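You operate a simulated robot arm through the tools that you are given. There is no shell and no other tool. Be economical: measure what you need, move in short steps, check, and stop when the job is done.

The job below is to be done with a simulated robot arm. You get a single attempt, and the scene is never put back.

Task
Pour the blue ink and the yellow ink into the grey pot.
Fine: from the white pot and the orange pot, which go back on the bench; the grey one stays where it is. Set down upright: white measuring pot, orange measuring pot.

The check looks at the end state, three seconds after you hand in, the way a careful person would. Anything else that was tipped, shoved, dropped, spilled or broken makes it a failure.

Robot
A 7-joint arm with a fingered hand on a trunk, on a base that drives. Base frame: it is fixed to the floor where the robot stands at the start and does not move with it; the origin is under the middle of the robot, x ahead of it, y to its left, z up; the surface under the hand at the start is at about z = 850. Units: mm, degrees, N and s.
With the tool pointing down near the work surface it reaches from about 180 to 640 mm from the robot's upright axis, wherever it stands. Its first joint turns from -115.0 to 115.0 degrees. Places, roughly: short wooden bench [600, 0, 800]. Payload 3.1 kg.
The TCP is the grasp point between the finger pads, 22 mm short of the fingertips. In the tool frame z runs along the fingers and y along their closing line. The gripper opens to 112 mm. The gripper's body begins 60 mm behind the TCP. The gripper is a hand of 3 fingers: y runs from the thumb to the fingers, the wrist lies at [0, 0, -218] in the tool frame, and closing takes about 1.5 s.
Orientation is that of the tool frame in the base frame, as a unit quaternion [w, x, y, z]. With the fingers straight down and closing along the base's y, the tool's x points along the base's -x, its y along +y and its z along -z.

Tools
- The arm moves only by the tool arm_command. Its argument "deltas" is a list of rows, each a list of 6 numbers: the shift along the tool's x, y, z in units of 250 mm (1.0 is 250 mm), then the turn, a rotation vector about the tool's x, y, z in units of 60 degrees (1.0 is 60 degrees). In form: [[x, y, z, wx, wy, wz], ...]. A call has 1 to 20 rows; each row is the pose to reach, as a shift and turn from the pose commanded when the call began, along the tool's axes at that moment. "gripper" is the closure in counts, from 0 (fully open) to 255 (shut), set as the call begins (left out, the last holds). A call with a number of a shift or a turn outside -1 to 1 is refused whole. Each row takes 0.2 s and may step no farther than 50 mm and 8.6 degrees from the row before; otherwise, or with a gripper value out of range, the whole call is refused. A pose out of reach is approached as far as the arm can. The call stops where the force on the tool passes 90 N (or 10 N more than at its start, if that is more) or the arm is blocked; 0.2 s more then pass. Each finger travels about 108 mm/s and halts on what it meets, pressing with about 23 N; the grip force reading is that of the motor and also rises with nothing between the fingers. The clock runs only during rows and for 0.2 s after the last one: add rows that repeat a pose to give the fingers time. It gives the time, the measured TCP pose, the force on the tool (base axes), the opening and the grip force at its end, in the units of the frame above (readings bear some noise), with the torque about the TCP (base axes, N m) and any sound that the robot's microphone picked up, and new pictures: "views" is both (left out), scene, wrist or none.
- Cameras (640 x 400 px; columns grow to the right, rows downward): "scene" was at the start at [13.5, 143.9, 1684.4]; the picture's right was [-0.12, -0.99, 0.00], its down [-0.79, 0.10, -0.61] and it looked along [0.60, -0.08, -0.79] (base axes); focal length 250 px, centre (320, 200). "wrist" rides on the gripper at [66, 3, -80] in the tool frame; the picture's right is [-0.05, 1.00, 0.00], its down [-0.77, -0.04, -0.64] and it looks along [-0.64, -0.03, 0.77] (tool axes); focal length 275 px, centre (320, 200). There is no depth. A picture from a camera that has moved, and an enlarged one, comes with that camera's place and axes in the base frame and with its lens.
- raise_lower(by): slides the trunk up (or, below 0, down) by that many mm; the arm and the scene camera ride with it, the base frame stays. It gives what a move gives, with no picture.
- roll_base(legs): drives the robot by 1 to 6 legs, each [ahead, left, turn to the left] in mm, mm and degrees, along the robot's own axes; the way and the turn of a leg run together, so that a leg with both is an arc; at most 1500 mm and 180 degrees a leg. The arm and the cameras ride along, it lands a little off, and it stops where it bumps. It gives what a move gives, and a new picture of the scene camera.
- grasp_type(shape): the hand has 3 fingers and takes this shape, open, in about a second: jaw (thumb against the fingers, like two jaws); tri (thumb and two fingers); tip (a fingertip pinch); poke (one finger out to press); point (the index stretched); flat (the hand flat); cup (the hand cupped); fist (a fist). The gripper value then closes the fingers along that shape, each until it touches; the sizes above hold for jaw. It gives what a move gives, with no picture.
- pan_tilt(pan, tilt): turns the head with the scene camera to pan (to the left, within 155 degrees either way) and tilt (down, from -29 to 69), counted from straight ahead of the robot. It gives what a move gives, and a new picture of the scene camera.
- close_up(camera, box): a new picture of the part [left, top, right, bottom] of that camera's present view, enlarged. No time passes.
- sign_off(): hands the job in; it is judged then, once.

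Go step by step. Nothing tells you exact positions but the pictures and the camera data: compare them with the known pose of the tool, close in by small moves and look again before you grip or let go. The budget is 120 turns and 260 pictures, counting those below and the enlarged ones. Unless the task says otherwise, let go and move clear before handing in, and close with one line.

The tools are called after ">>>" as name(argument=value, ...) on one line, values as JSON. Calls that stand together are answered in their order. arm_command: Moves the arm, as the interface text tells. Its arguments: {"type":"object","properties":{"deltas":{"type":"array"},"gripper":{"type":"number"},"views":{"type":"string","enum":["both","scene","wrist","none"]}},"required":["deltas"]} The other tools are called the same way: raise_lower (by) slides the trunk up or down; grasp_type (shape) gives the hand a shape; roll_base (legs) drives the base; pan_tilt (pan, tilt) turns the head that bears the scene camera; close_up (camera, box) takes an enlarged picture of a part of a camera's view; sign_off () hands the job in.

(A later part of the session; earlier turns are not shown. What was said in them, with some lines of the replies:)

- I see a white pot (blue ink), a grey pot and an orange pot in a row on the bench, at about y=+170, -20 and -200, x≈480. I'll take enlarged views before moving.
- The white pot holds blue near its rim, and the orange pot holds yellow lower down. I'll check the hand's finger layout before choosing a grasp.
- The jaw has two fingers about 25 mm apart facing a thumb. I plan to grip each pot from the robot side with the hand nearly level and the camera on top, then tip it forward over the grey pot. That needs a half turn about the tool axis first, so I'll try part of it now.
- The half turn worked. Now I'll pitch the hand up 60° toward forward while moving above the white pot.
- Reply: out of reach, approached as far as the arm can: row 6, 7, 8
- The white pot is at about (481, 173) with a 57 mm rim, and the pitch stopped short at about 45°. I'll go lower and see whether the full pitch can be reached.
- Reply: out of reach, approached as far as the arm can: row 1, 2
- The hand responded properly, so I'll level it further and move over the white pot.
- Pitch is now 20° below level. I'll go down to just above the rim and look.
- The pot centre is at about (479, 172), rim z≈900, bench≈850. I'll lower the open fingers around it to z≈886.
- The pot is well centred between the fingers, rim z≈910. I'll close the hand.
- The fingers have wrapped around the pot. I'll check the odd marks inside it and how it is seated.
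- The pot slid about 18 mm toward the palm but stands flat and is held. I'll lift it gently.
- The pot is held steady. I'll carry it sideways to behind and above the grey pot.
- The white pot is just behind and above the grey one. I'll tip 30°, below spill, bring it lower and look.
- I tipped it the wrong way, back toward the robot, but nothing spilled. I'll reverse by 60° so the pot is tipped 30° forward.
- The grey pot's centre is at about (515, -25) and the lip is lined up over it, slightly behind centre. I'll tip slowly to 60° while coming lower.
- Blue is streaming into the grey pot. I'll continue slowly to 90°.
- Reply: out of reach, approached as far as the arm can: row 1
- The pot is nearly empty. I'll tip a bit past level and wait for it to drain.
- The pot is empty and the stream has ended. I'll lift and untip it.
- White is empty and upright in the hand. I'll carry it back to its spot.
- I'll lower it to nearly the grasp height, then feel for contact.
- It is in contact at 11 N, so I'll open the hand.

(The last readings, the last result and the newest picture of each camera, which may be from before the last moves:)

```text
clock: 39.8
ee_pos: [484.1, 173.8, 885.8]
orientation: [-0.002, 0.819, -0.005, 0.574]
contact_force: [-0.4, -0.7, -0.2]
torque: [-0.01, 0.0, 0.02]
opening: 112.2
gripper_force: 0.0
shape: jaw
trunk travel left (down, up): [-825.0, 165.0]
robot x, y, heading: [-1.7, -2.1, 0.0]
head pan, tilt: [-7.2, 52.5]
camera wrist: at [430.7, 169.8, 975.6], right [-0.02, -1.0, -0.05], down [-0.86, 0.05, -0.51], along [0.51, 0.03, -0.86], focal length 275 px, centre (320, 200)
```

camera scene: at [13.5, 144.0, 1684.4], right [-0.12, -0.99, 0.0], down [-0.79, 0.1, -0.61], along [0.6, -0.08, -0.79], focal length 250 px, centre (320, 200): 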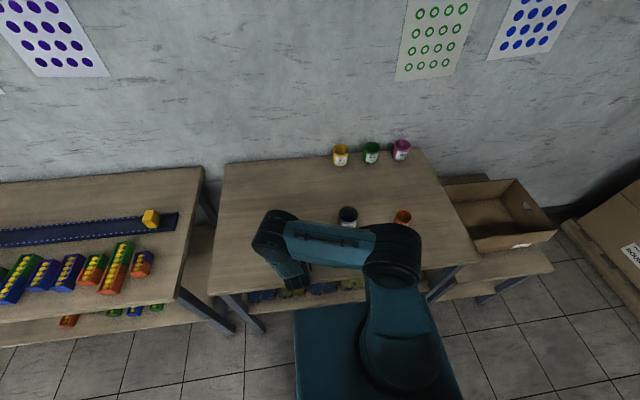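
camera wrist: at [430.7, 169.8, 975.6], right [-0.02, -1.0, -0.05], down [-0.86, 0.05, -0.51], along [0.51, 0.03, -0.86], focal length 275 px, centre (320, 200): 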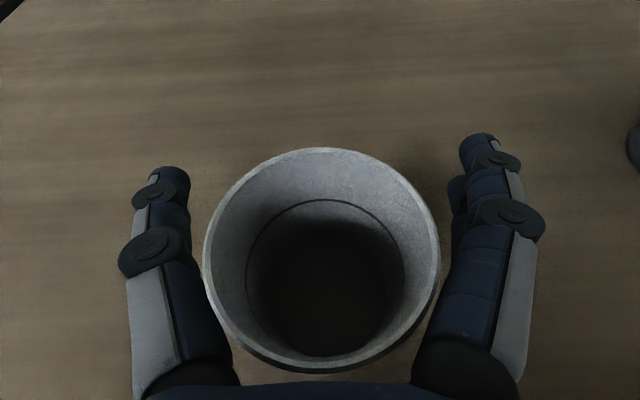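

The white pot stands upright, close to the palm. I'll back off slightly and rise.

>>> arm_command(deltas=[[-0.01, 0, -0.03, 0, 0, 0], [0.03, 0, -0.06, 0, 0, 0], [0.08, 0, -0.08, 0, 0, 0], [0.137, 0, -0.092, 0, 0, 0], [0.24, 0, -0.13, 0, 0, 0], [0.32, 0, -0.16, 0, 0, 0], [0.4, 0, -0.188, 0, 0, 0]])

```text
clock: 41.4
ee_pos: [474.1, 173.1, 995.9]
orientation: [-0.001, 0.819, -0.006, 0.573]
contact_force: [-0.2, -0.9, 0.5]
torque: [-0.01, 0.02, -0.02]
opening: 111.9
gripper_force: 0.0
shape: jaw
trunk travel left (down, up): [-825.0, 165.0]
robot x, y, heading: [2.1, 0.3, -0.1]
head pan, tilt: [-7.2, 52.5]
camera scene: at [13.1, 143.7, 1684.4], right [-0.12, -0.99, 0.0], down [-0.79, 0.1, -0.61], along [0.6, -0.08, -0.79], focal length 250 px, centre (320, 200)
camera wrist: at [420.6, 168.9, 1086.6], right [-0.02, -1.0, -0.05], down [-0.86, 0.05, -0.51], along [0.51, 0.03, -0.86], focal length 275 px, centre (320, 200)
```

scene: 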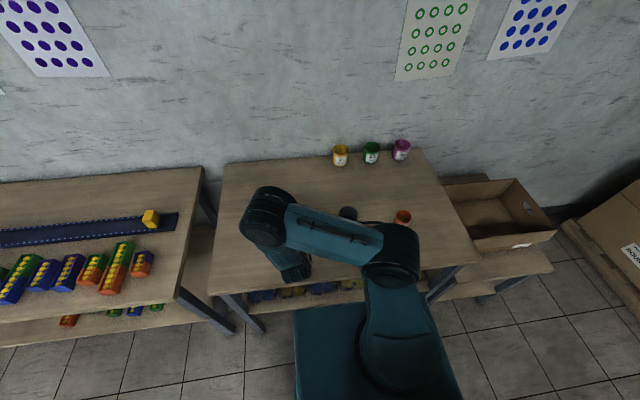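
wrist: 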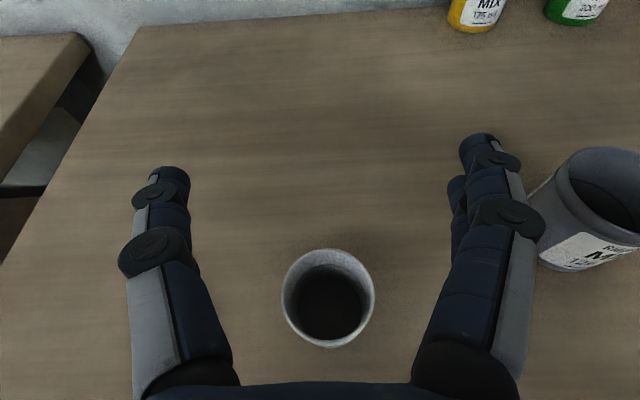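

The white pot is upright on the bench. I'll cross high over to the orange pot at about (488, -218).

>>> arm_command(deltas=[[0.08, 0.02, 0, 0, 0, 0], [0.165, 0.1, -0.013, 0, 0, 0], [0.165, 0.24, -0.013, 0, 0, 0], [0.165, 0.38, -0.013, 0, 0, 0], [0.165, 0.52, -0.013, 0, 0, 0], [0.165, 0.66, -0.013, 0, 0, 0], [0.165, 0.78, -0.013, 0, 0, 0]], views="none")

>>> arm_command(deltas=[[0, 0.1, 0, 0, 0, 0], [0, 0.22, 0, 0, 0, 0], [0, 0.36, 0, 0, 0, 0], [0, 0.5, 0, 0, 0, 0], [0, 0.64, 0, 0, 0, 0], [0, 0.76, 0, 0, 0, 0], [0, 0.78, 0, 0, 0, 0]])

```text
clock: 43.0
ee_pos: [485.8, -25.0, 1032.6]
orientation: [-0.003, 0.819, -0.006, 0.574]
contact_force: [-0.2, 0.4, -0.4]
torque: [-0.01, -0.01, -0.02]
opening: 111.8
gripper_force: 0.0
shape: jaw
trunk travel left (down, up): [-825.0, 165.0]
robot x, y, heading: [-1.3, -0.5, -0.3]
head pan, tilt: [-7.2, 52.5]
```

```text
clock: 44.6
ee_pos: [482.4, -217.9, 1032.8]
orientation: [-0.003, 0.82, -0.004, 0.573]
contact_force: [-0.4, 0.2, -0.5]
torque: [-0.02, 0.0, -0.01]
opening: 111.6
gripper_force: 0.0
shape: jaw
trunk travel left (down, up): [-825.0, 165.0]
robot x, y, heading: [1.5, 0.3, 0.0]
head pan, tilt: [-7.2, 52.5]
camera scene: at [13.9, 144.5, 1684.4], right [-0.12, -0.99, 0.0], down [-0.79, 0.1, -0.61], along [0.6, -0.08, -0.79], focal length 250 px, centre (320, 200)
camera wrist: at [429.1, -221.4, 1122.9], right [-0.02, -1.0, -0.05], down [-0.86, 0.05, -0.51], along [0.51, 0.03, -0.86], focal length 275 px, centre (320, 200)
```

scene: 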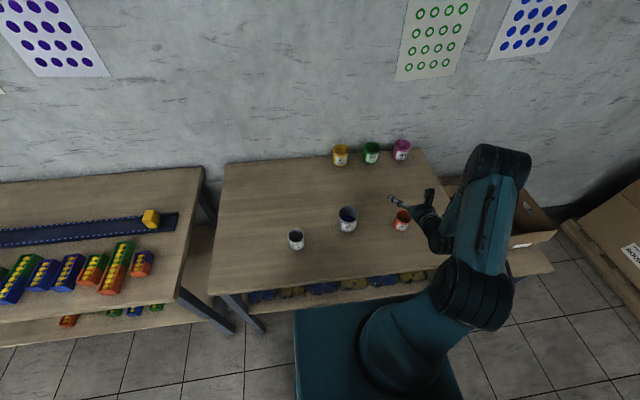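
wrist: 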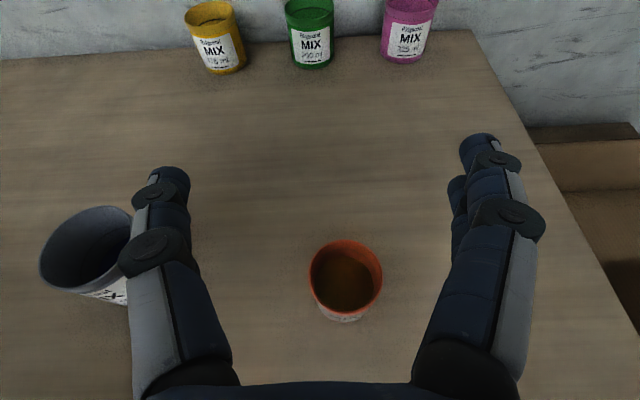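

The orange pot's centre is at about (486, -231). I'll check the bench for drips while the view is clear, and move down toward it.

>>> close_up(camera="scene", box=[270, 180, 430, 270])

>>> arm_command(deltas=[[-0.12, 0.02, 0.044, 0, 0, 0], [-0.25, 0.045, 0.095, 0, 0, 0], [-0.25, 0.045, 0.095, 0, 0, 0]], views="wrist")

```text
4.00 times, centred on (350, 225) of scene
camera zoom: at [13.9, 144.5, 1684.4], right [-0.12, -0.99, 0.0], down [-0.79, 0.1, -0.61], along [0.6, -0.08, -0.79], focal length 1001 px, centre (200, 100)
```

zoom: 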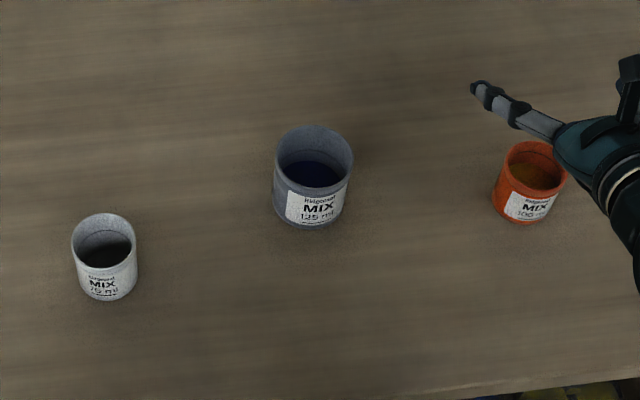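

```text
clock: 45.4
ee_pos: [483.2, -229.8, 966.3]
orientation: [0.0, 0.819, -0.007, 0.574]
contact_force: [0.0, 0.1, 0.9]
torque: [-0.03, 0.0, 0.01]
opening: 111.9
gripper_force: 0.1
shape: jaw
trunk travel left (down, up): [-825.0, 165.0]
robot x, y, heading: [3.4, -0.6, 0.3]
head pan, tilt: [-7.2, 52.5]
camera wrist: at [429.9, -233.6, 1055.8], right [-0.02, -1.0, -0.05], down [-0.86, 0.05, -0.51], along [0.51, 0.03, -0.86], focal length 275 px, centre (320, 200)
```

wrist: 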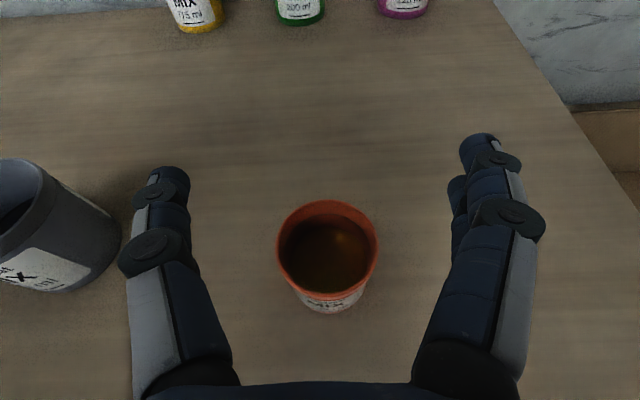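

No spills, and the orange pot is at about (486, -231) with its rim at z≈910. I'll straddle it with the palm somewhat closer, so it slides less on closing.

>>> arm_command(deltas=[[-0.08, 0.003, 0.03, 0, 0, 0], [-0.16, 0.006, 0.065, 0, 0, 0], [-0.22, 0.007, 0.105, 0, 0, 0], [-0.277, 0.007, 0.156, 0, 0, 0], [-0.277, 0.007, 0.156, 0, 0, 0]], views="wrist")

```text
clock: 46.6
ee_pos: [497.5, -228.5, 886.3]
orientation: [-0.002, 0.819, -0.006, 0.574]
contact_force: [0.3, -0.2, 0.2]
torque: [0.02, -0.01, 0.01]
opening: 111.9
gripper_force: 0.1
shape: jaw
trunk travel left (down, up): [-825.0, 165.0]
robot x, y, heading: [1.9, -2.4, -0.0]
head pan, tilt: [-7.2, 52.5]
camera wrist: at [443.7, -233.6, 977.2], right [-0.02, -1.0, -0.05], down [-0.86, 0.05, -0.51], along [0.51, 0.03, -0.86], focal length 275 px, centre (320, 200)
```

wrist: 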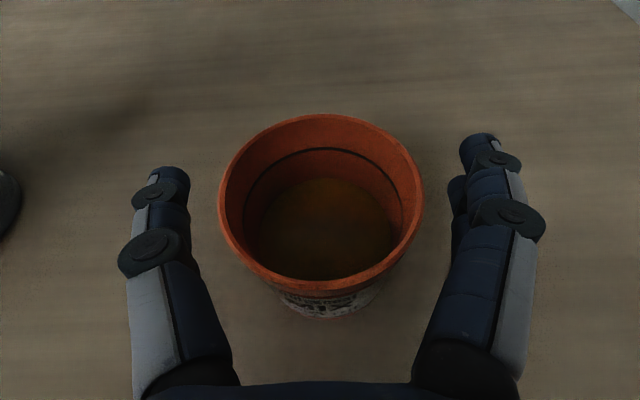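

The orange pot is centred, so I'll close the hand.

>>> arm_command(deltas=[[0, 0, 0, 0, 0, 0], [0, 0, 0, 0, 0, 0], [0, 0, 0, 0, 0, 0], [0, 0, 0, 0, 0, 0], [0, 0, 0, 0, 0, 0], [0, 0, 0, 0, 0, 0], [0, 0, 0, 0, 0, 0], [0, 0, 0, 0, 0, 0]], gripper=255, views="wrist")

```text
clock: 48.4
ee_pos: [497.4, -231.0, 886.5]
orientation: [-0.002, 0.819, -0.005, 0.574]
contact_force: [0.8, -0.5, 0.0]
torque: [-0.02, -0.03, -0.01]
opening: 30.7
gripper_force: 23.5
shape: jaw
trunk travel left (down, up): [-825.0, 165.0]
robot x, y, heading: [-2.9, -0.7, 0.3]
head pan, tilt: [-7.2, 52.5]
camera wrist: at [443.9, -233.6, 977.3], right [-0.02, -1.0, -0.05], down [-0.86, 0.05, -0.51], along [0.51, 0.03, -0.86], focal length 275 px, centre (320, 200)
```

wrist: 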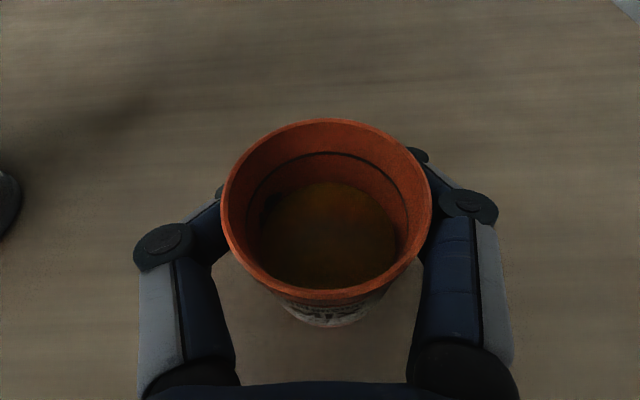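

Held with little sliding. I'll lift gently.

>>> arm_command(deltas=[[0.03, 0, -0.011, 0, 0, 0], [0.08, 0, -0.029, 0, 0, 0], [0.15, 0, -0.055, 0, 0, 0], [0.23, 0, -0.084, 0, 0, 0], [0.31, 0, -0.113, 0, 0, 0], [0.38, 0, -0.138, 0, 0, 0], [0.45, 0, -0.164, 0, 0, 0], [0.47, 0, -0.171, 0, 0, 0]], views="wrist")

```text
clock: 50.2
ee_pos: [497.2, -230.2, 1011.6]
orientation: [-0.003, 0.819, -0.005, 0.573]
contact_force: [0.5, -0.3, -0.7]
torque: [-0.01, 0.0, 0.0]
opening: 30.3
gripper_force: 22.8
shape: jaw
trunk travel left (down, up): [-825.0, 165.0]
robot x, y, heading: [-0.3, -1.8, 0.0]
head pan, tilt: [-7.2, 52.5]
camera wrist: at [443.4, -234.4, 1101.4], right [-0.02, -1.0, -0.05], down [-0.86, 0.05, -0.51], along [0.51, 0.03, -0.86], focal length 275 px, centre (320, 200)
```

wrist: 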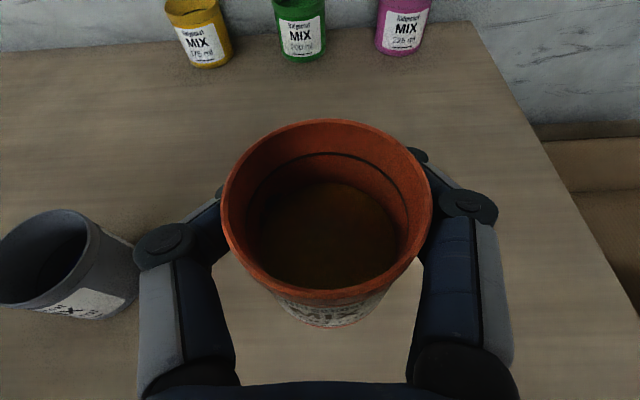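

Lifted cleanly. Now I'll carry it to behind and above the grey pot.

>>> arm_command(deltas=[[0, -0.03, 0, 0, 0, 0], [0, -0.09, 0, 0, 0, 0], [-0.005, -0.18, -0.01, 0, 0, 0], [-0.01, -0.28, -0.02, 0, 0, 0], [-0.015, -0.38, -0.04, 0, 0, 0], [-0.02, -0.48, -0.05, 0, 0, 0], [-0.023, -0.58, -0.064, 0, 0, 0], [-0.023, -0.68, -0.064, 0, 0, 0], [-0.023, -0.76, -0.064, 0, 0, 0], [-0.023, -0.81, -0.064, 0, 0, 0], [-0.023, -0.832, -0.064, 0, 0, 0]], views="none")

>>> arm_command(deltas=[[0, 0, 0, 0, -0.1, 0], [0, 0, 0, 0, -0.2, 0], [0, 0, 0, 0, -0.3, 0], [0, 0, 0, 0, -0.4, 0], [0, 0, 0, 0, -0.5, 0], [0, 0, 0, 0, -0.5, 0]])

```text
clock: 52.6
ee_pos: [479.8, -22.5, 1013.2]
orientation: [-0.002, 0.819, -0.005, 0.573]
contact_force: [-0.2, -0.5, -0.8]
torque: [0.01, -0.01, -0.02]
opening: 30.2
gripper_force: 23.0
shape: jaw
trunk travel left (down, up): [-825.0, 165.0]
robot x, y, heading: [2.1, 0.2, -0.1]
head pan, tilt: [-7.2, 52.5]
```

```text
clock: 54.0
ee_pos: [481.0, -22.5, 1014.5]
orientation: [-0.002, 0.94, -0.005, 0.341]
contact_force: [0.4, 0.4, -0.7]
torque: [-0.01, 0.01, -0.01]
opening: 29.9
gripper_force: 22.9
shape: jaw
trunk travel left (down, up): [-825.0, 165.0]
robot x, y, heading: [2.9, 2.3, -0.1]
head pan, tilt: [-7.2, 52.5]
camera scene: at [13.4, 144.1, 1684.4], right [-0.12, -0.99, 0.0], down [-0.79, 0.1, -0.61], along [0.6, -0.08, -0.79], focal length 250 px, centre (320, 200)
camera wrist: at [479.8, -26.4, 1118.2], right [-0.04, -1.0, -0.04], down [-1.0, 0.04, -0.01], along [0.01, 0.04, -1.0], focal length 275 px, centre (320, 200)
```

scene: 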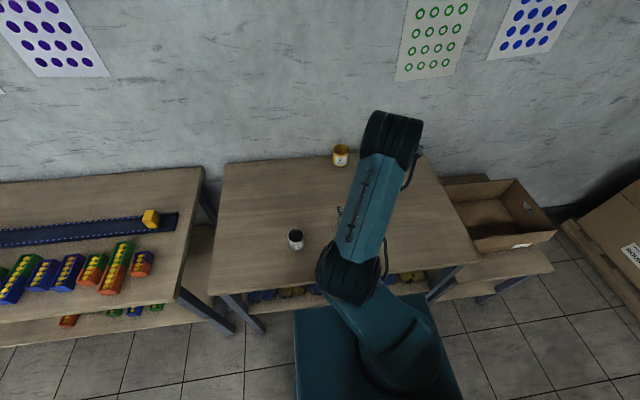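
wrist: 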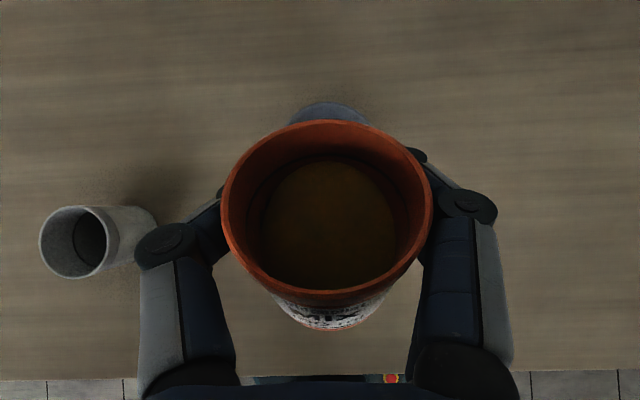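

The lip is aligned over the grey pot, as last time. I'll lower it and tip slowly to 60°.

>>> arm_command(deltas=[[-0.04, 0, 0.045, 0, 0, 0], [-0.08, 0, 0.095, 0, -0.02, 0], [-0.126, 0, 0.145, 0, -0.06, 0], [-0.126, 0, 0.145, 0, -0.1, 0], [-0.126, 0, 0.145, 0, -0.15, 0], [-0.126, 0, 0.145, 0, -0.2, 0], [-0.126, 0, 0.145, 0, -0.25, 0], [-0.126, 0, 0.145, 0, -0.3, 0], [-0.126, 0, 0.145, 0, -0.34, 0], [-0.126, 0, 0.145, 0, -0.38, 0], [-0.126, 0, 0.145, 0, -0.42, 0], [-0.126, 0, 0.145, 0, -0.46, 0], [-0.126, 0, 0.145, 0, -0.5, 0], [-0.126, 0, 0.145, 0, -0.5, 0]], views="wrist")

```text
clock: 57.0
ee_pos: [479.9, -20.7, 965.7]
orientation: [-0.003, 0.996, -0.005, 0.086]
contact_force: [0.7, -0.3, -0.1]
torque: [0.05, 0.01, -0.01]
opening: 29.7
gripper_force: 22.4
shape: jaw
trunk travel left (down, up): [-825.0, 165.0]
robot x, y, heading: [1.2, 0.4, -0.0]
head pan, tilt: [-7.2, 52.5]
camera wrist: at [530.1, -26.0, 1056.7], right [-0.05, -1.0, -0.02], down [-0.87, 0.04, 0.49], along [-0.49, 0.04, -0.87], focal length 275 px, centre (320, 200)
```

wrist: 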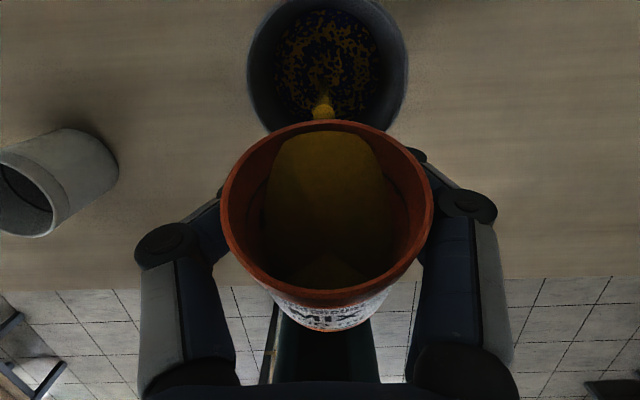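

Yellow is pouring in. I'll continue slowly to 90°.

>>> arm_command(deltas=[[0, 0, 0, 0, -0.03, 0], [0.003, 0, -0.005, 0, -0.06, 0], [0.007, 0, -0.01, 0, -0.1, 0], [0.01, 0, -0.015, 0, -0.14, 0], [0.014, 0, -0.022, 0, -0.18, 0], [0.018, 0, -0.028, 0, -0.22, 0], [0.021, 0, -0.034, 0, -0.26, 0], [0.024, 0, -0.04, 0, -0.3, 0], [0.028, 0, -0.046, 0, -0.35, 0], [0.032, 0, -0.052, 0, -0.4, 0], [0.036, 0, -0.058, 0, -0.45, 0], [0.04, 0, -0.062, 0, -0.5, 0], [0.04, 0, -0.062, 0, -0.5, 0], [0.04, 0, -0.062, 0, -0.5, 0]], views="wrist")

```text
clock: 60.0
ee_pos: [488.1, -21.5, 983.4]
orientation: [-0.006, 0.985, -0.003, -0.174]
contact_force: [-0.9, -0.3, 0.3]
torque: [-0.03, 0.0, -0.02]
opening: 29.7
gripper_force: 23.9
shape: jaw
out of reach, approached as far as the arm can: row 1
trunk travel left (down, up): [-825.0, 165.0]
robot x, y, heading: [-0.8, 0.4, 0.1]
head pan, tilt: [-7.2, 52.5]
camera wrist: at [577.1, -26.4, 1035.9], right [-0.05, -1.0, 0.01], down [-0.51, 0.03, 0.86], along [-0.86, 0.04, -0.51], focal length 275 px, centre (320, 200)
```

wrist: 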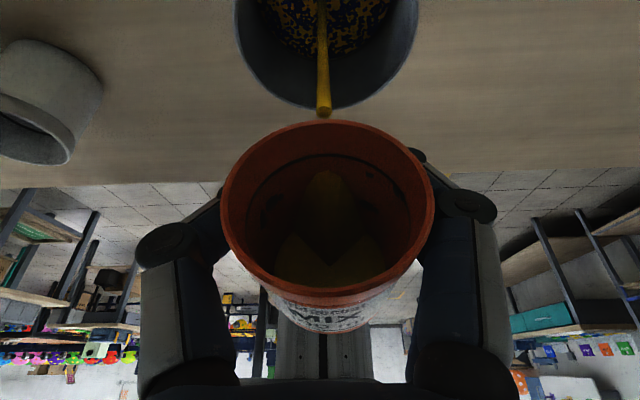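

Most of it is out. I'll tip further and let it drain.

>>> arm_command(deltas=[[0, 0, 0, 0, -0.05, 0], [0.005, 0, -0.01, 0, -0.1, 0], [0.01, 0, -0.015, 0, -0.15, 0], [0.014, 0, -0.02, 0, -0.21, 0], [0.017, 0, -0.025, 0, -0.27, 0], [0.02, 0, -0.028, 0, -0.33, 0], [0.02, 0, -0.028, 0, -0.33, 0], [0.02, 0, -0.028, 0, -0.33, 0], [0.02, 0, -0.028, 0, -0.33, 0], [0.02, 0, -0.028, 0, -0.33, 0], [0.02, 0, -0.028, 0, -0.33, 0], [0.02, 0, -0.028, 0, -0.33, 0], [0.02, 0, -0.028, 0, -0.33, 0], [0.02, 0, -0.028, 0, -0.33, 0]], views="wrist")

>>> close_up(camera="wrist", box=[180, 0, 460, 350])

```text
clock: 63.0
ee_pos: [494.9, -22.0, 988.1]
orientation: [-0.005, 0.94, -0.002, -0.34]
contact_force: [-0.2, 0.4, -0.6]
torque: [-0.01, 0.03, -0.05]
opening: 29.2
gripper_force: 23.0
shape: jaw
trunk travel left (down, up): [-825.0, 165.0]
robot x, y, heading: [-2.3, 3.2, 0.2]
head pan, tilt: [-7.2, 52.5]
camera wrist: at [596.6, -26.9, 1007.2], right [-0.04, -1.0, 0.02], down [-0.18, 0.03, 0.98], along [-0.98, 0.04, -0.19], focal length 275 px, centre (320, 200)
```

wrist: 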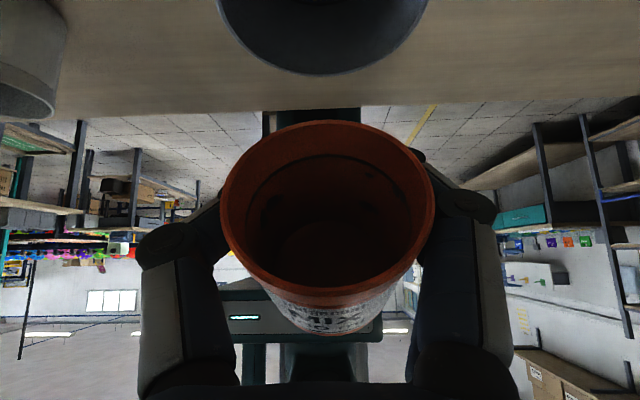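

```text
1.14 times, centred on (320, 175) of wrist
camera zoom: at [596.6, -26.9, 1007.2], right [-0.04, -1.0, 0.02], down [-0.18, 0.03, 0.98], along [-0.98, 0.04, -0.19], focal length 315 px, centre (320, 229)
```

zoom: 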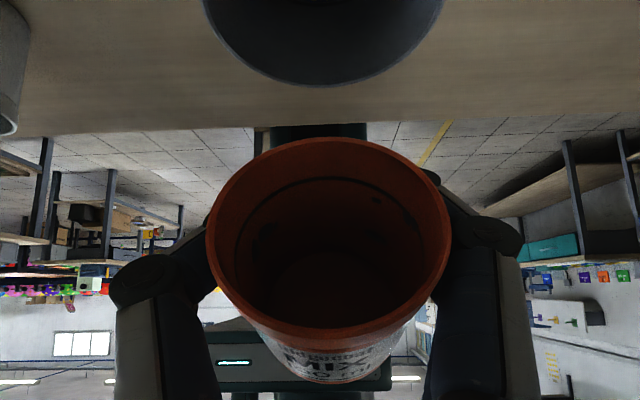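

The orange pot looks empty. I'll lift and untip it.

>>> arm_command(deltas=[[-0.01, 0, -0.015, 0, 0.12, 0], [-0.02, 0, -0.03, 0, 0.25, 0], [-0.035, 0, -0.045, 0, 0.38, 0], [-0.05, 0, -0.06, 0, 0.5, 0], [-0.06, 0, -0.075, 0, 0.63, 0], [-0.077, 0, -0.092, 0, 0.76, 0], [-0.077, 0, -0.092, 0, 0.88, 0], [-0.077, 0, -0.092, 0, 1.0, 0]], views="wrist")

>>> arm_command(deltas=[[0, 0, 0, 0, 0.12, 0], [0, 0, 0, 0, 0.24, 0], [0, 0, 0, 0, 0.36, 0], [0, 0, 0, 0, 0.48, 0], [0, 0, 0, 0, 0.6, 0], [0, 0, 0, 0, 0.72, 0], [0, 0, 0, 0, 0.833, 0], [0, 0, 0, 0, 0.833, 0]], views="wrist")

```text
clock: 64.8
ee_pos: [493.4, -26.7, 1018.8]
orientation: [-0.005, 0.984, -0.006, 0.177]
contact_force: [-1.2, -0.7, -0.1]
torque: [0.01, -0.01, 0.0]
opening: 28.3
gripper_force: 23.0
shape: jaw
trunk travel left (down, up): [-825.0, 165.0]
robot x, y, heading: [-0.0, -1.8, -0.1]
head pan, tilt: [-7.2, 52.5]
camera wrist: at [527.1, -32.1, 1117.1], right [-0.05, -1.0, -0.03], down [-0.94, 0.04, 0.33], along [-0.33, 0.04, -0.94], focal length 275 px, centre (320, 200)
```

wrist: 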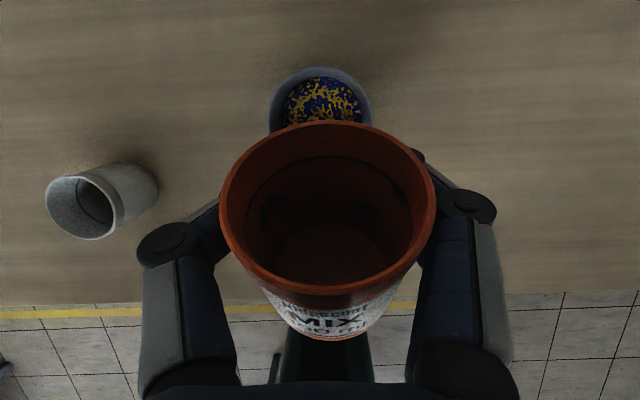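

```text
clock: 66.6
ee_pos: [492.7, -21.9, 1016.8]
orientation: [-0.002, 0.818, -0.006, 0.575]
contact_force: [0.4, 0.0, -0.6]
torque: [0.01, 0.0, -0.02]
opening: 27.8
gripper_force: 22.5
shape: jaw
trunk travel left (down, up): [-825.0, 165.0]
robot x, y, heading: [0.7, 1.3, -0.1]
head pan, tilt: [-7.2, 52.5]
camera wrist: at [440.4, -26.8, 1107.3], right [-0.02, -1.0, -0.05], down [-0.86, 0.05, -0.51], along [0.51, 0.03, -0.86], focal length 275 px, centre (320, 200)
```

wrist: 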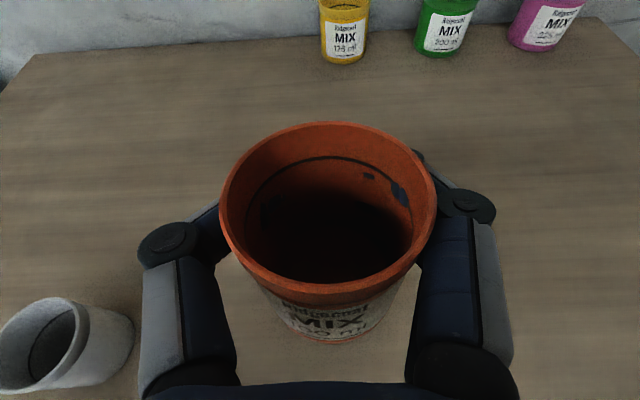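

Both inks are in the grey pot. I'll carry the empty orange pot back to its place and lower it.

>>> arm_command(deltas=[[0, 0.05, 0, 0, 0, 0], [0, 0.13, 0, 0, 0, 0], [0, 0.24, 0, 0, 0, 0], [0.005, 0.36, 0.015, 0, 0, 0], [0.005, 0.48, 0.015, 0, 0, 0], [0.005, 0.6, 0.015, 0, 0, 0], [0.005, 0.72, 0.015, 0, 0, 0], [0.005, 0.8, 0.015, 0, 0, 0], [0.005, 0.824, 0.015, 0, 0, 0], [0.005, 0.824, 0.015, 0, 0, 0]], views="none")

>>> arm_command(deltas=[[-0.06, 0, 0.022, 0, 0, 0], [-0.14, 0, 0.051, 0, 0, 0], [-0.22, 0, 0.08, 0, 0, 0], [-0.3, 0, 0.109, 0, 0, 0], [-0.38, 0, 0.138, 0, 0, 0], [-0.44, 0, 0.16, 0, 0, 0], [-0.46, 0, 0.167, 0, 0, 0]], views="wrist")

```text
clock: 68.8
ee_pos: [496.6, -227.2, 1015.7]
orientation: [-0.002, 0.819, -0.005, 0.574]
contact_force: [-0.2, 1.1, 0.6]
torque: [0.01, -0.01, -0.01]
opening: 25.0
gripper_force: 22.4
shape: jaw
trunk travel left (down, up): [-825.0, 165.0]
robot x, y, heading: [0.5, -1.4, -0.1]
head pan, tilt: [-7.2, 52.5]
```

```text
clock: 70.4
ee_pos: [496.9, -226.2, 892.2]
orientation: [-0.003, 0.819, -0.005, 0.573]
contact_force: [0.8, 0.0, -0.4]
torque: [-0.01, 0.05, -0.01]
opening: 24.6
gripper_force: 23.0
shape: jaw
trunk travel left (down, up): [-825.0, 165.0]
robot x, y, heading: [1.6, 3.5, 0.2]
head pan, tilt: [-7.2, 52.5]
camera wrist: at [443.4, -231.0, 982.2], right [-0.02, -1.0, -0.05], down [-0.86, 0.05, -0.51], along [0.51, 0.03, -0.86], focal length 275 px, centre (320, 200)
```

wrist: 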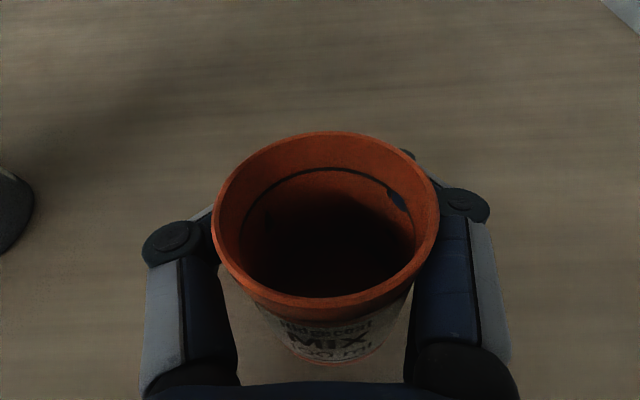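

The pot has crept a few mm toward the palm. I'll lower in small steps to contact.

>>> arm_command(deltas=[[-0.0115, 0, 0.004, 0, 0, 0], [-0.0115, 0, 0.004, 0, 0, 0]], views="none")

>>> arm_command(deltas=[[-0.0115, 0, 0.004, 0, 0, 0], [-0.0115, 0, 0.004, 0, 0, 0]], views="wrist")

```text
clock: 71.0
ee_pos: [498.6, -226.2, 889.0]
orientation: [-0.001, 0.818, -0.006, 0.575]
contact_force: [1.0, -0.4, -0.9]
torque: [-0.02, 0.0, 0.0]
opening: 25.0
gripper_force: 23.5
shape: jaw
trunk travel left (down, up): [-825.0, 165.0]
robot x, y, heading: [2.2, -0.1, -0.0]
head pan, tilt: [-7.2, 52.5]
```

```text
clock: 71.6
ee_pos: [497.2, -226.3, 887.3]
orientation: [-0.001, 0.818, -0.005, 0.576]
contact_force: [-1.0, 0.0, 6.9]
torque: [-0.03, 0.04, 0.01]
opening: 25.0
gripper_force: 22.6
shape: jaw
trunk travel left (down, up): [-825.0, 165.0]
robot x, y, heading: [-2.1, -2.9, 0.4]
head pan, tilt: [-7.2, 52.5]
camera wrist: at [442.9, -231.0, 977.0], right [-0.02, -1.0, -0.05], down [-0.86, 0.05, -0.51], along [0.51, 0.03, -0.86], focal length 275 px, centre (320, 200)
```

wrist: 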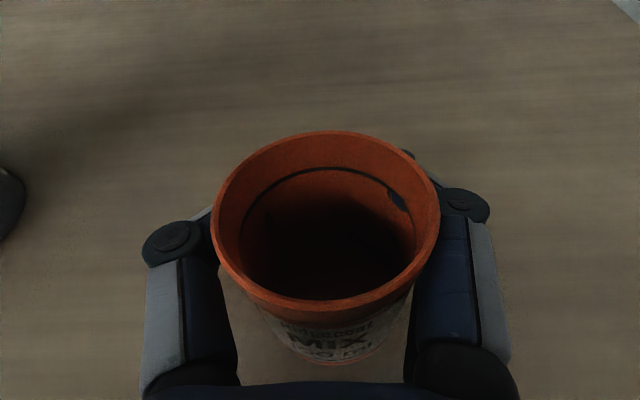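

In contact at 7 N. I'll press down 1 mm more and open.

>>> arm_command(deltas=[[-0.004, 0, 0.0014, 0, 0, 0], [-0.004, 0, 0.0014, 0, 0, 0]], views="none")

>>> arm_command(deltas=[[0, 0, 0, 0, 0, 0], [0, 0, 0, 0, 0, 0], [0, 0, 0, 0, 0, 0], [0, 0, 0, 0, 0, 0], [0, 0, 0, 0, 0, 0], [0, 0, 0, 0, 0, 0], [0, 0, 0, 0, 0, 0], [0, 0, 0, 0, 0, 0]], gripper=0, views="wrist")

```text
clock: 72.2
ee_pos: [496.3, -227.3, 886.3]
orientation: [-0.001, 0.817, -0.006, 0.576]
contact_force: [0.5, 0.3, 12.2]
torque: [0.0, 0.03, 0.02]
opening: 25.0
gripper_force: 23.2
shape: jaw
trunk travel left (down, up): [-825.0, 165.0]
robot x, y, heading: [0.3, -1.1, -0.2]
head pan, tilt: [-7.2, 52.5]
```

```text
clock: 74.0
ee_pos: [496.9, -227.6, 885.5]
orientation: [-0.001, 0.818, -0.006, 0.575]
contact_force: [-0.2, -0.3, -0.7]
torque: [0.02, 0.01, -0.01]
opening: 112.0
gripper_force: 0.0
shape: jaw
trunk travel left (down, up): [-825.0, 165.0]
robot x, y, heading: [-0.5, -2.1, 0.1]
head pan, tilt: [-7.2, 52.5]
camera wrist: at [443.1, -231.6, 975.2], right [-0.02, -1.0, -0.05], down [-0.86, 0.05, -0.51], along [0.51, 0.03, -0.86], focal length 275 px, centre (320, 200)
```

wrist: 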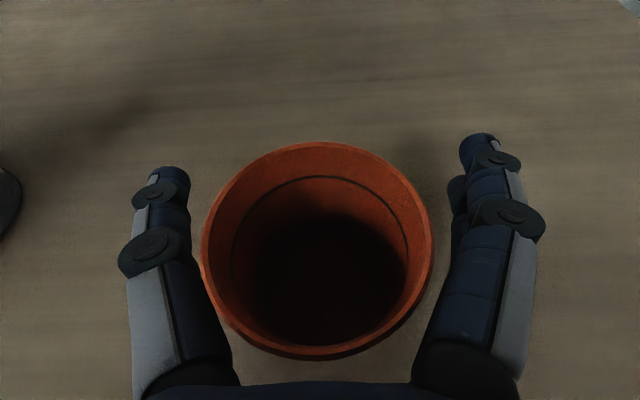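

The orange pot stands upright. I'll back off and rise as before.

>>> arm_command(deltas=[[-0.01, 0, -0.03, 0, 0, 0], [0.03, 0, -0.06, 0, 0, 0], [0.08, 0, -0.08, 0, 0, 0], [0.137, 0, -0.092, 0, 0, 0], [0.24, 0, -0.13, 0, 0, 0], [0.32, 0, -0.16, 0, 0, 0], [0.4, 0, -0.188, 0, 0, 0], [0.55, 0, -0.25, 0, 0, 0], [0.7, 0, -0.32, 0, 0, 0]])

>>> close_up(camera="scene", box=[270, 180, 430, 270])

```text
clock: 76.0
ee_pos: [479.6, -227.9, 1079.0]
orientation: [-0.002, 0.818, -0.005, 0.575]
contact_force: [-0.3, -0.2, -0.3]
torque: [0.0, 0.04, -0.03]
opening: 112.0
gripper_force: 0.1
shape: jaw
trunk travel left (down, up): [-825.0, 165.0]
robot x, y, heading: [-0.1, 0.4, -0.0]
head pan, tilt: [-7.2, 52.5]
camera scene: at [12.2, 144.7, 1684.3], right [-0.12, -0.99, 0.0], down [-0.79, 0.1, -0.61], along [0.6, -0.08, -0.79], focal length 250 px, centre (320, 200)
camera wrist: at [427.0, -231.6, 1168.7], right [-0.02, -1.0, -0.05], down [-0.86, 0.05, -0.51], along [0.51, 0.03, -0.86], focal length 275 px, centre (320, 200)
```

scene: 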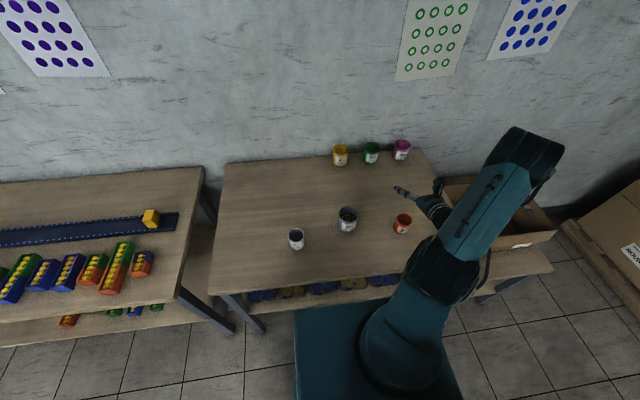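
wrist: 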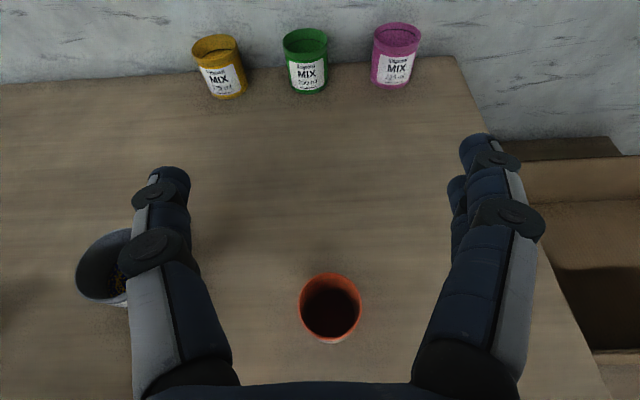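

```text
4.00 times, centred on (350, 225) of scene
camera zoom: at [12.2, 144.7, 1684.3], right [-0.12, -0.99, 0.0], down [-0.79, 0.1, -0.61], along [0.6, -0.08, -0.79], focal length 1001 px, centre (200, 100)
```

zoom: 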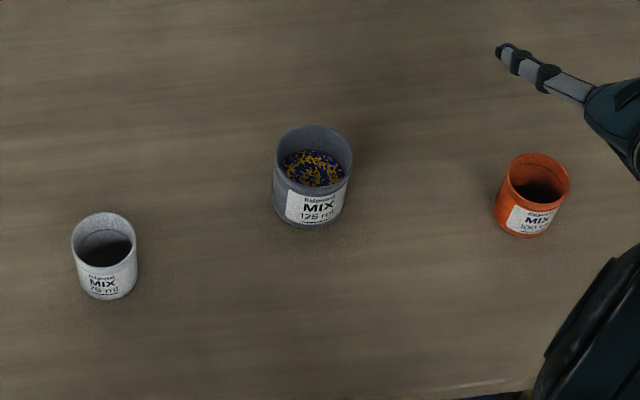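

The white and orange pots stand upright and empty, and both inks are in the grey pot, which hasn't moved. The bench is clean and the hand is clear, so I'm handing in.

>>> sign_off()

```text
The job is handed in.
```

The blue and yellow inks are in the grey pot, and the white and orange pots are back on the bench, upright and looking empty, with no spills visible.
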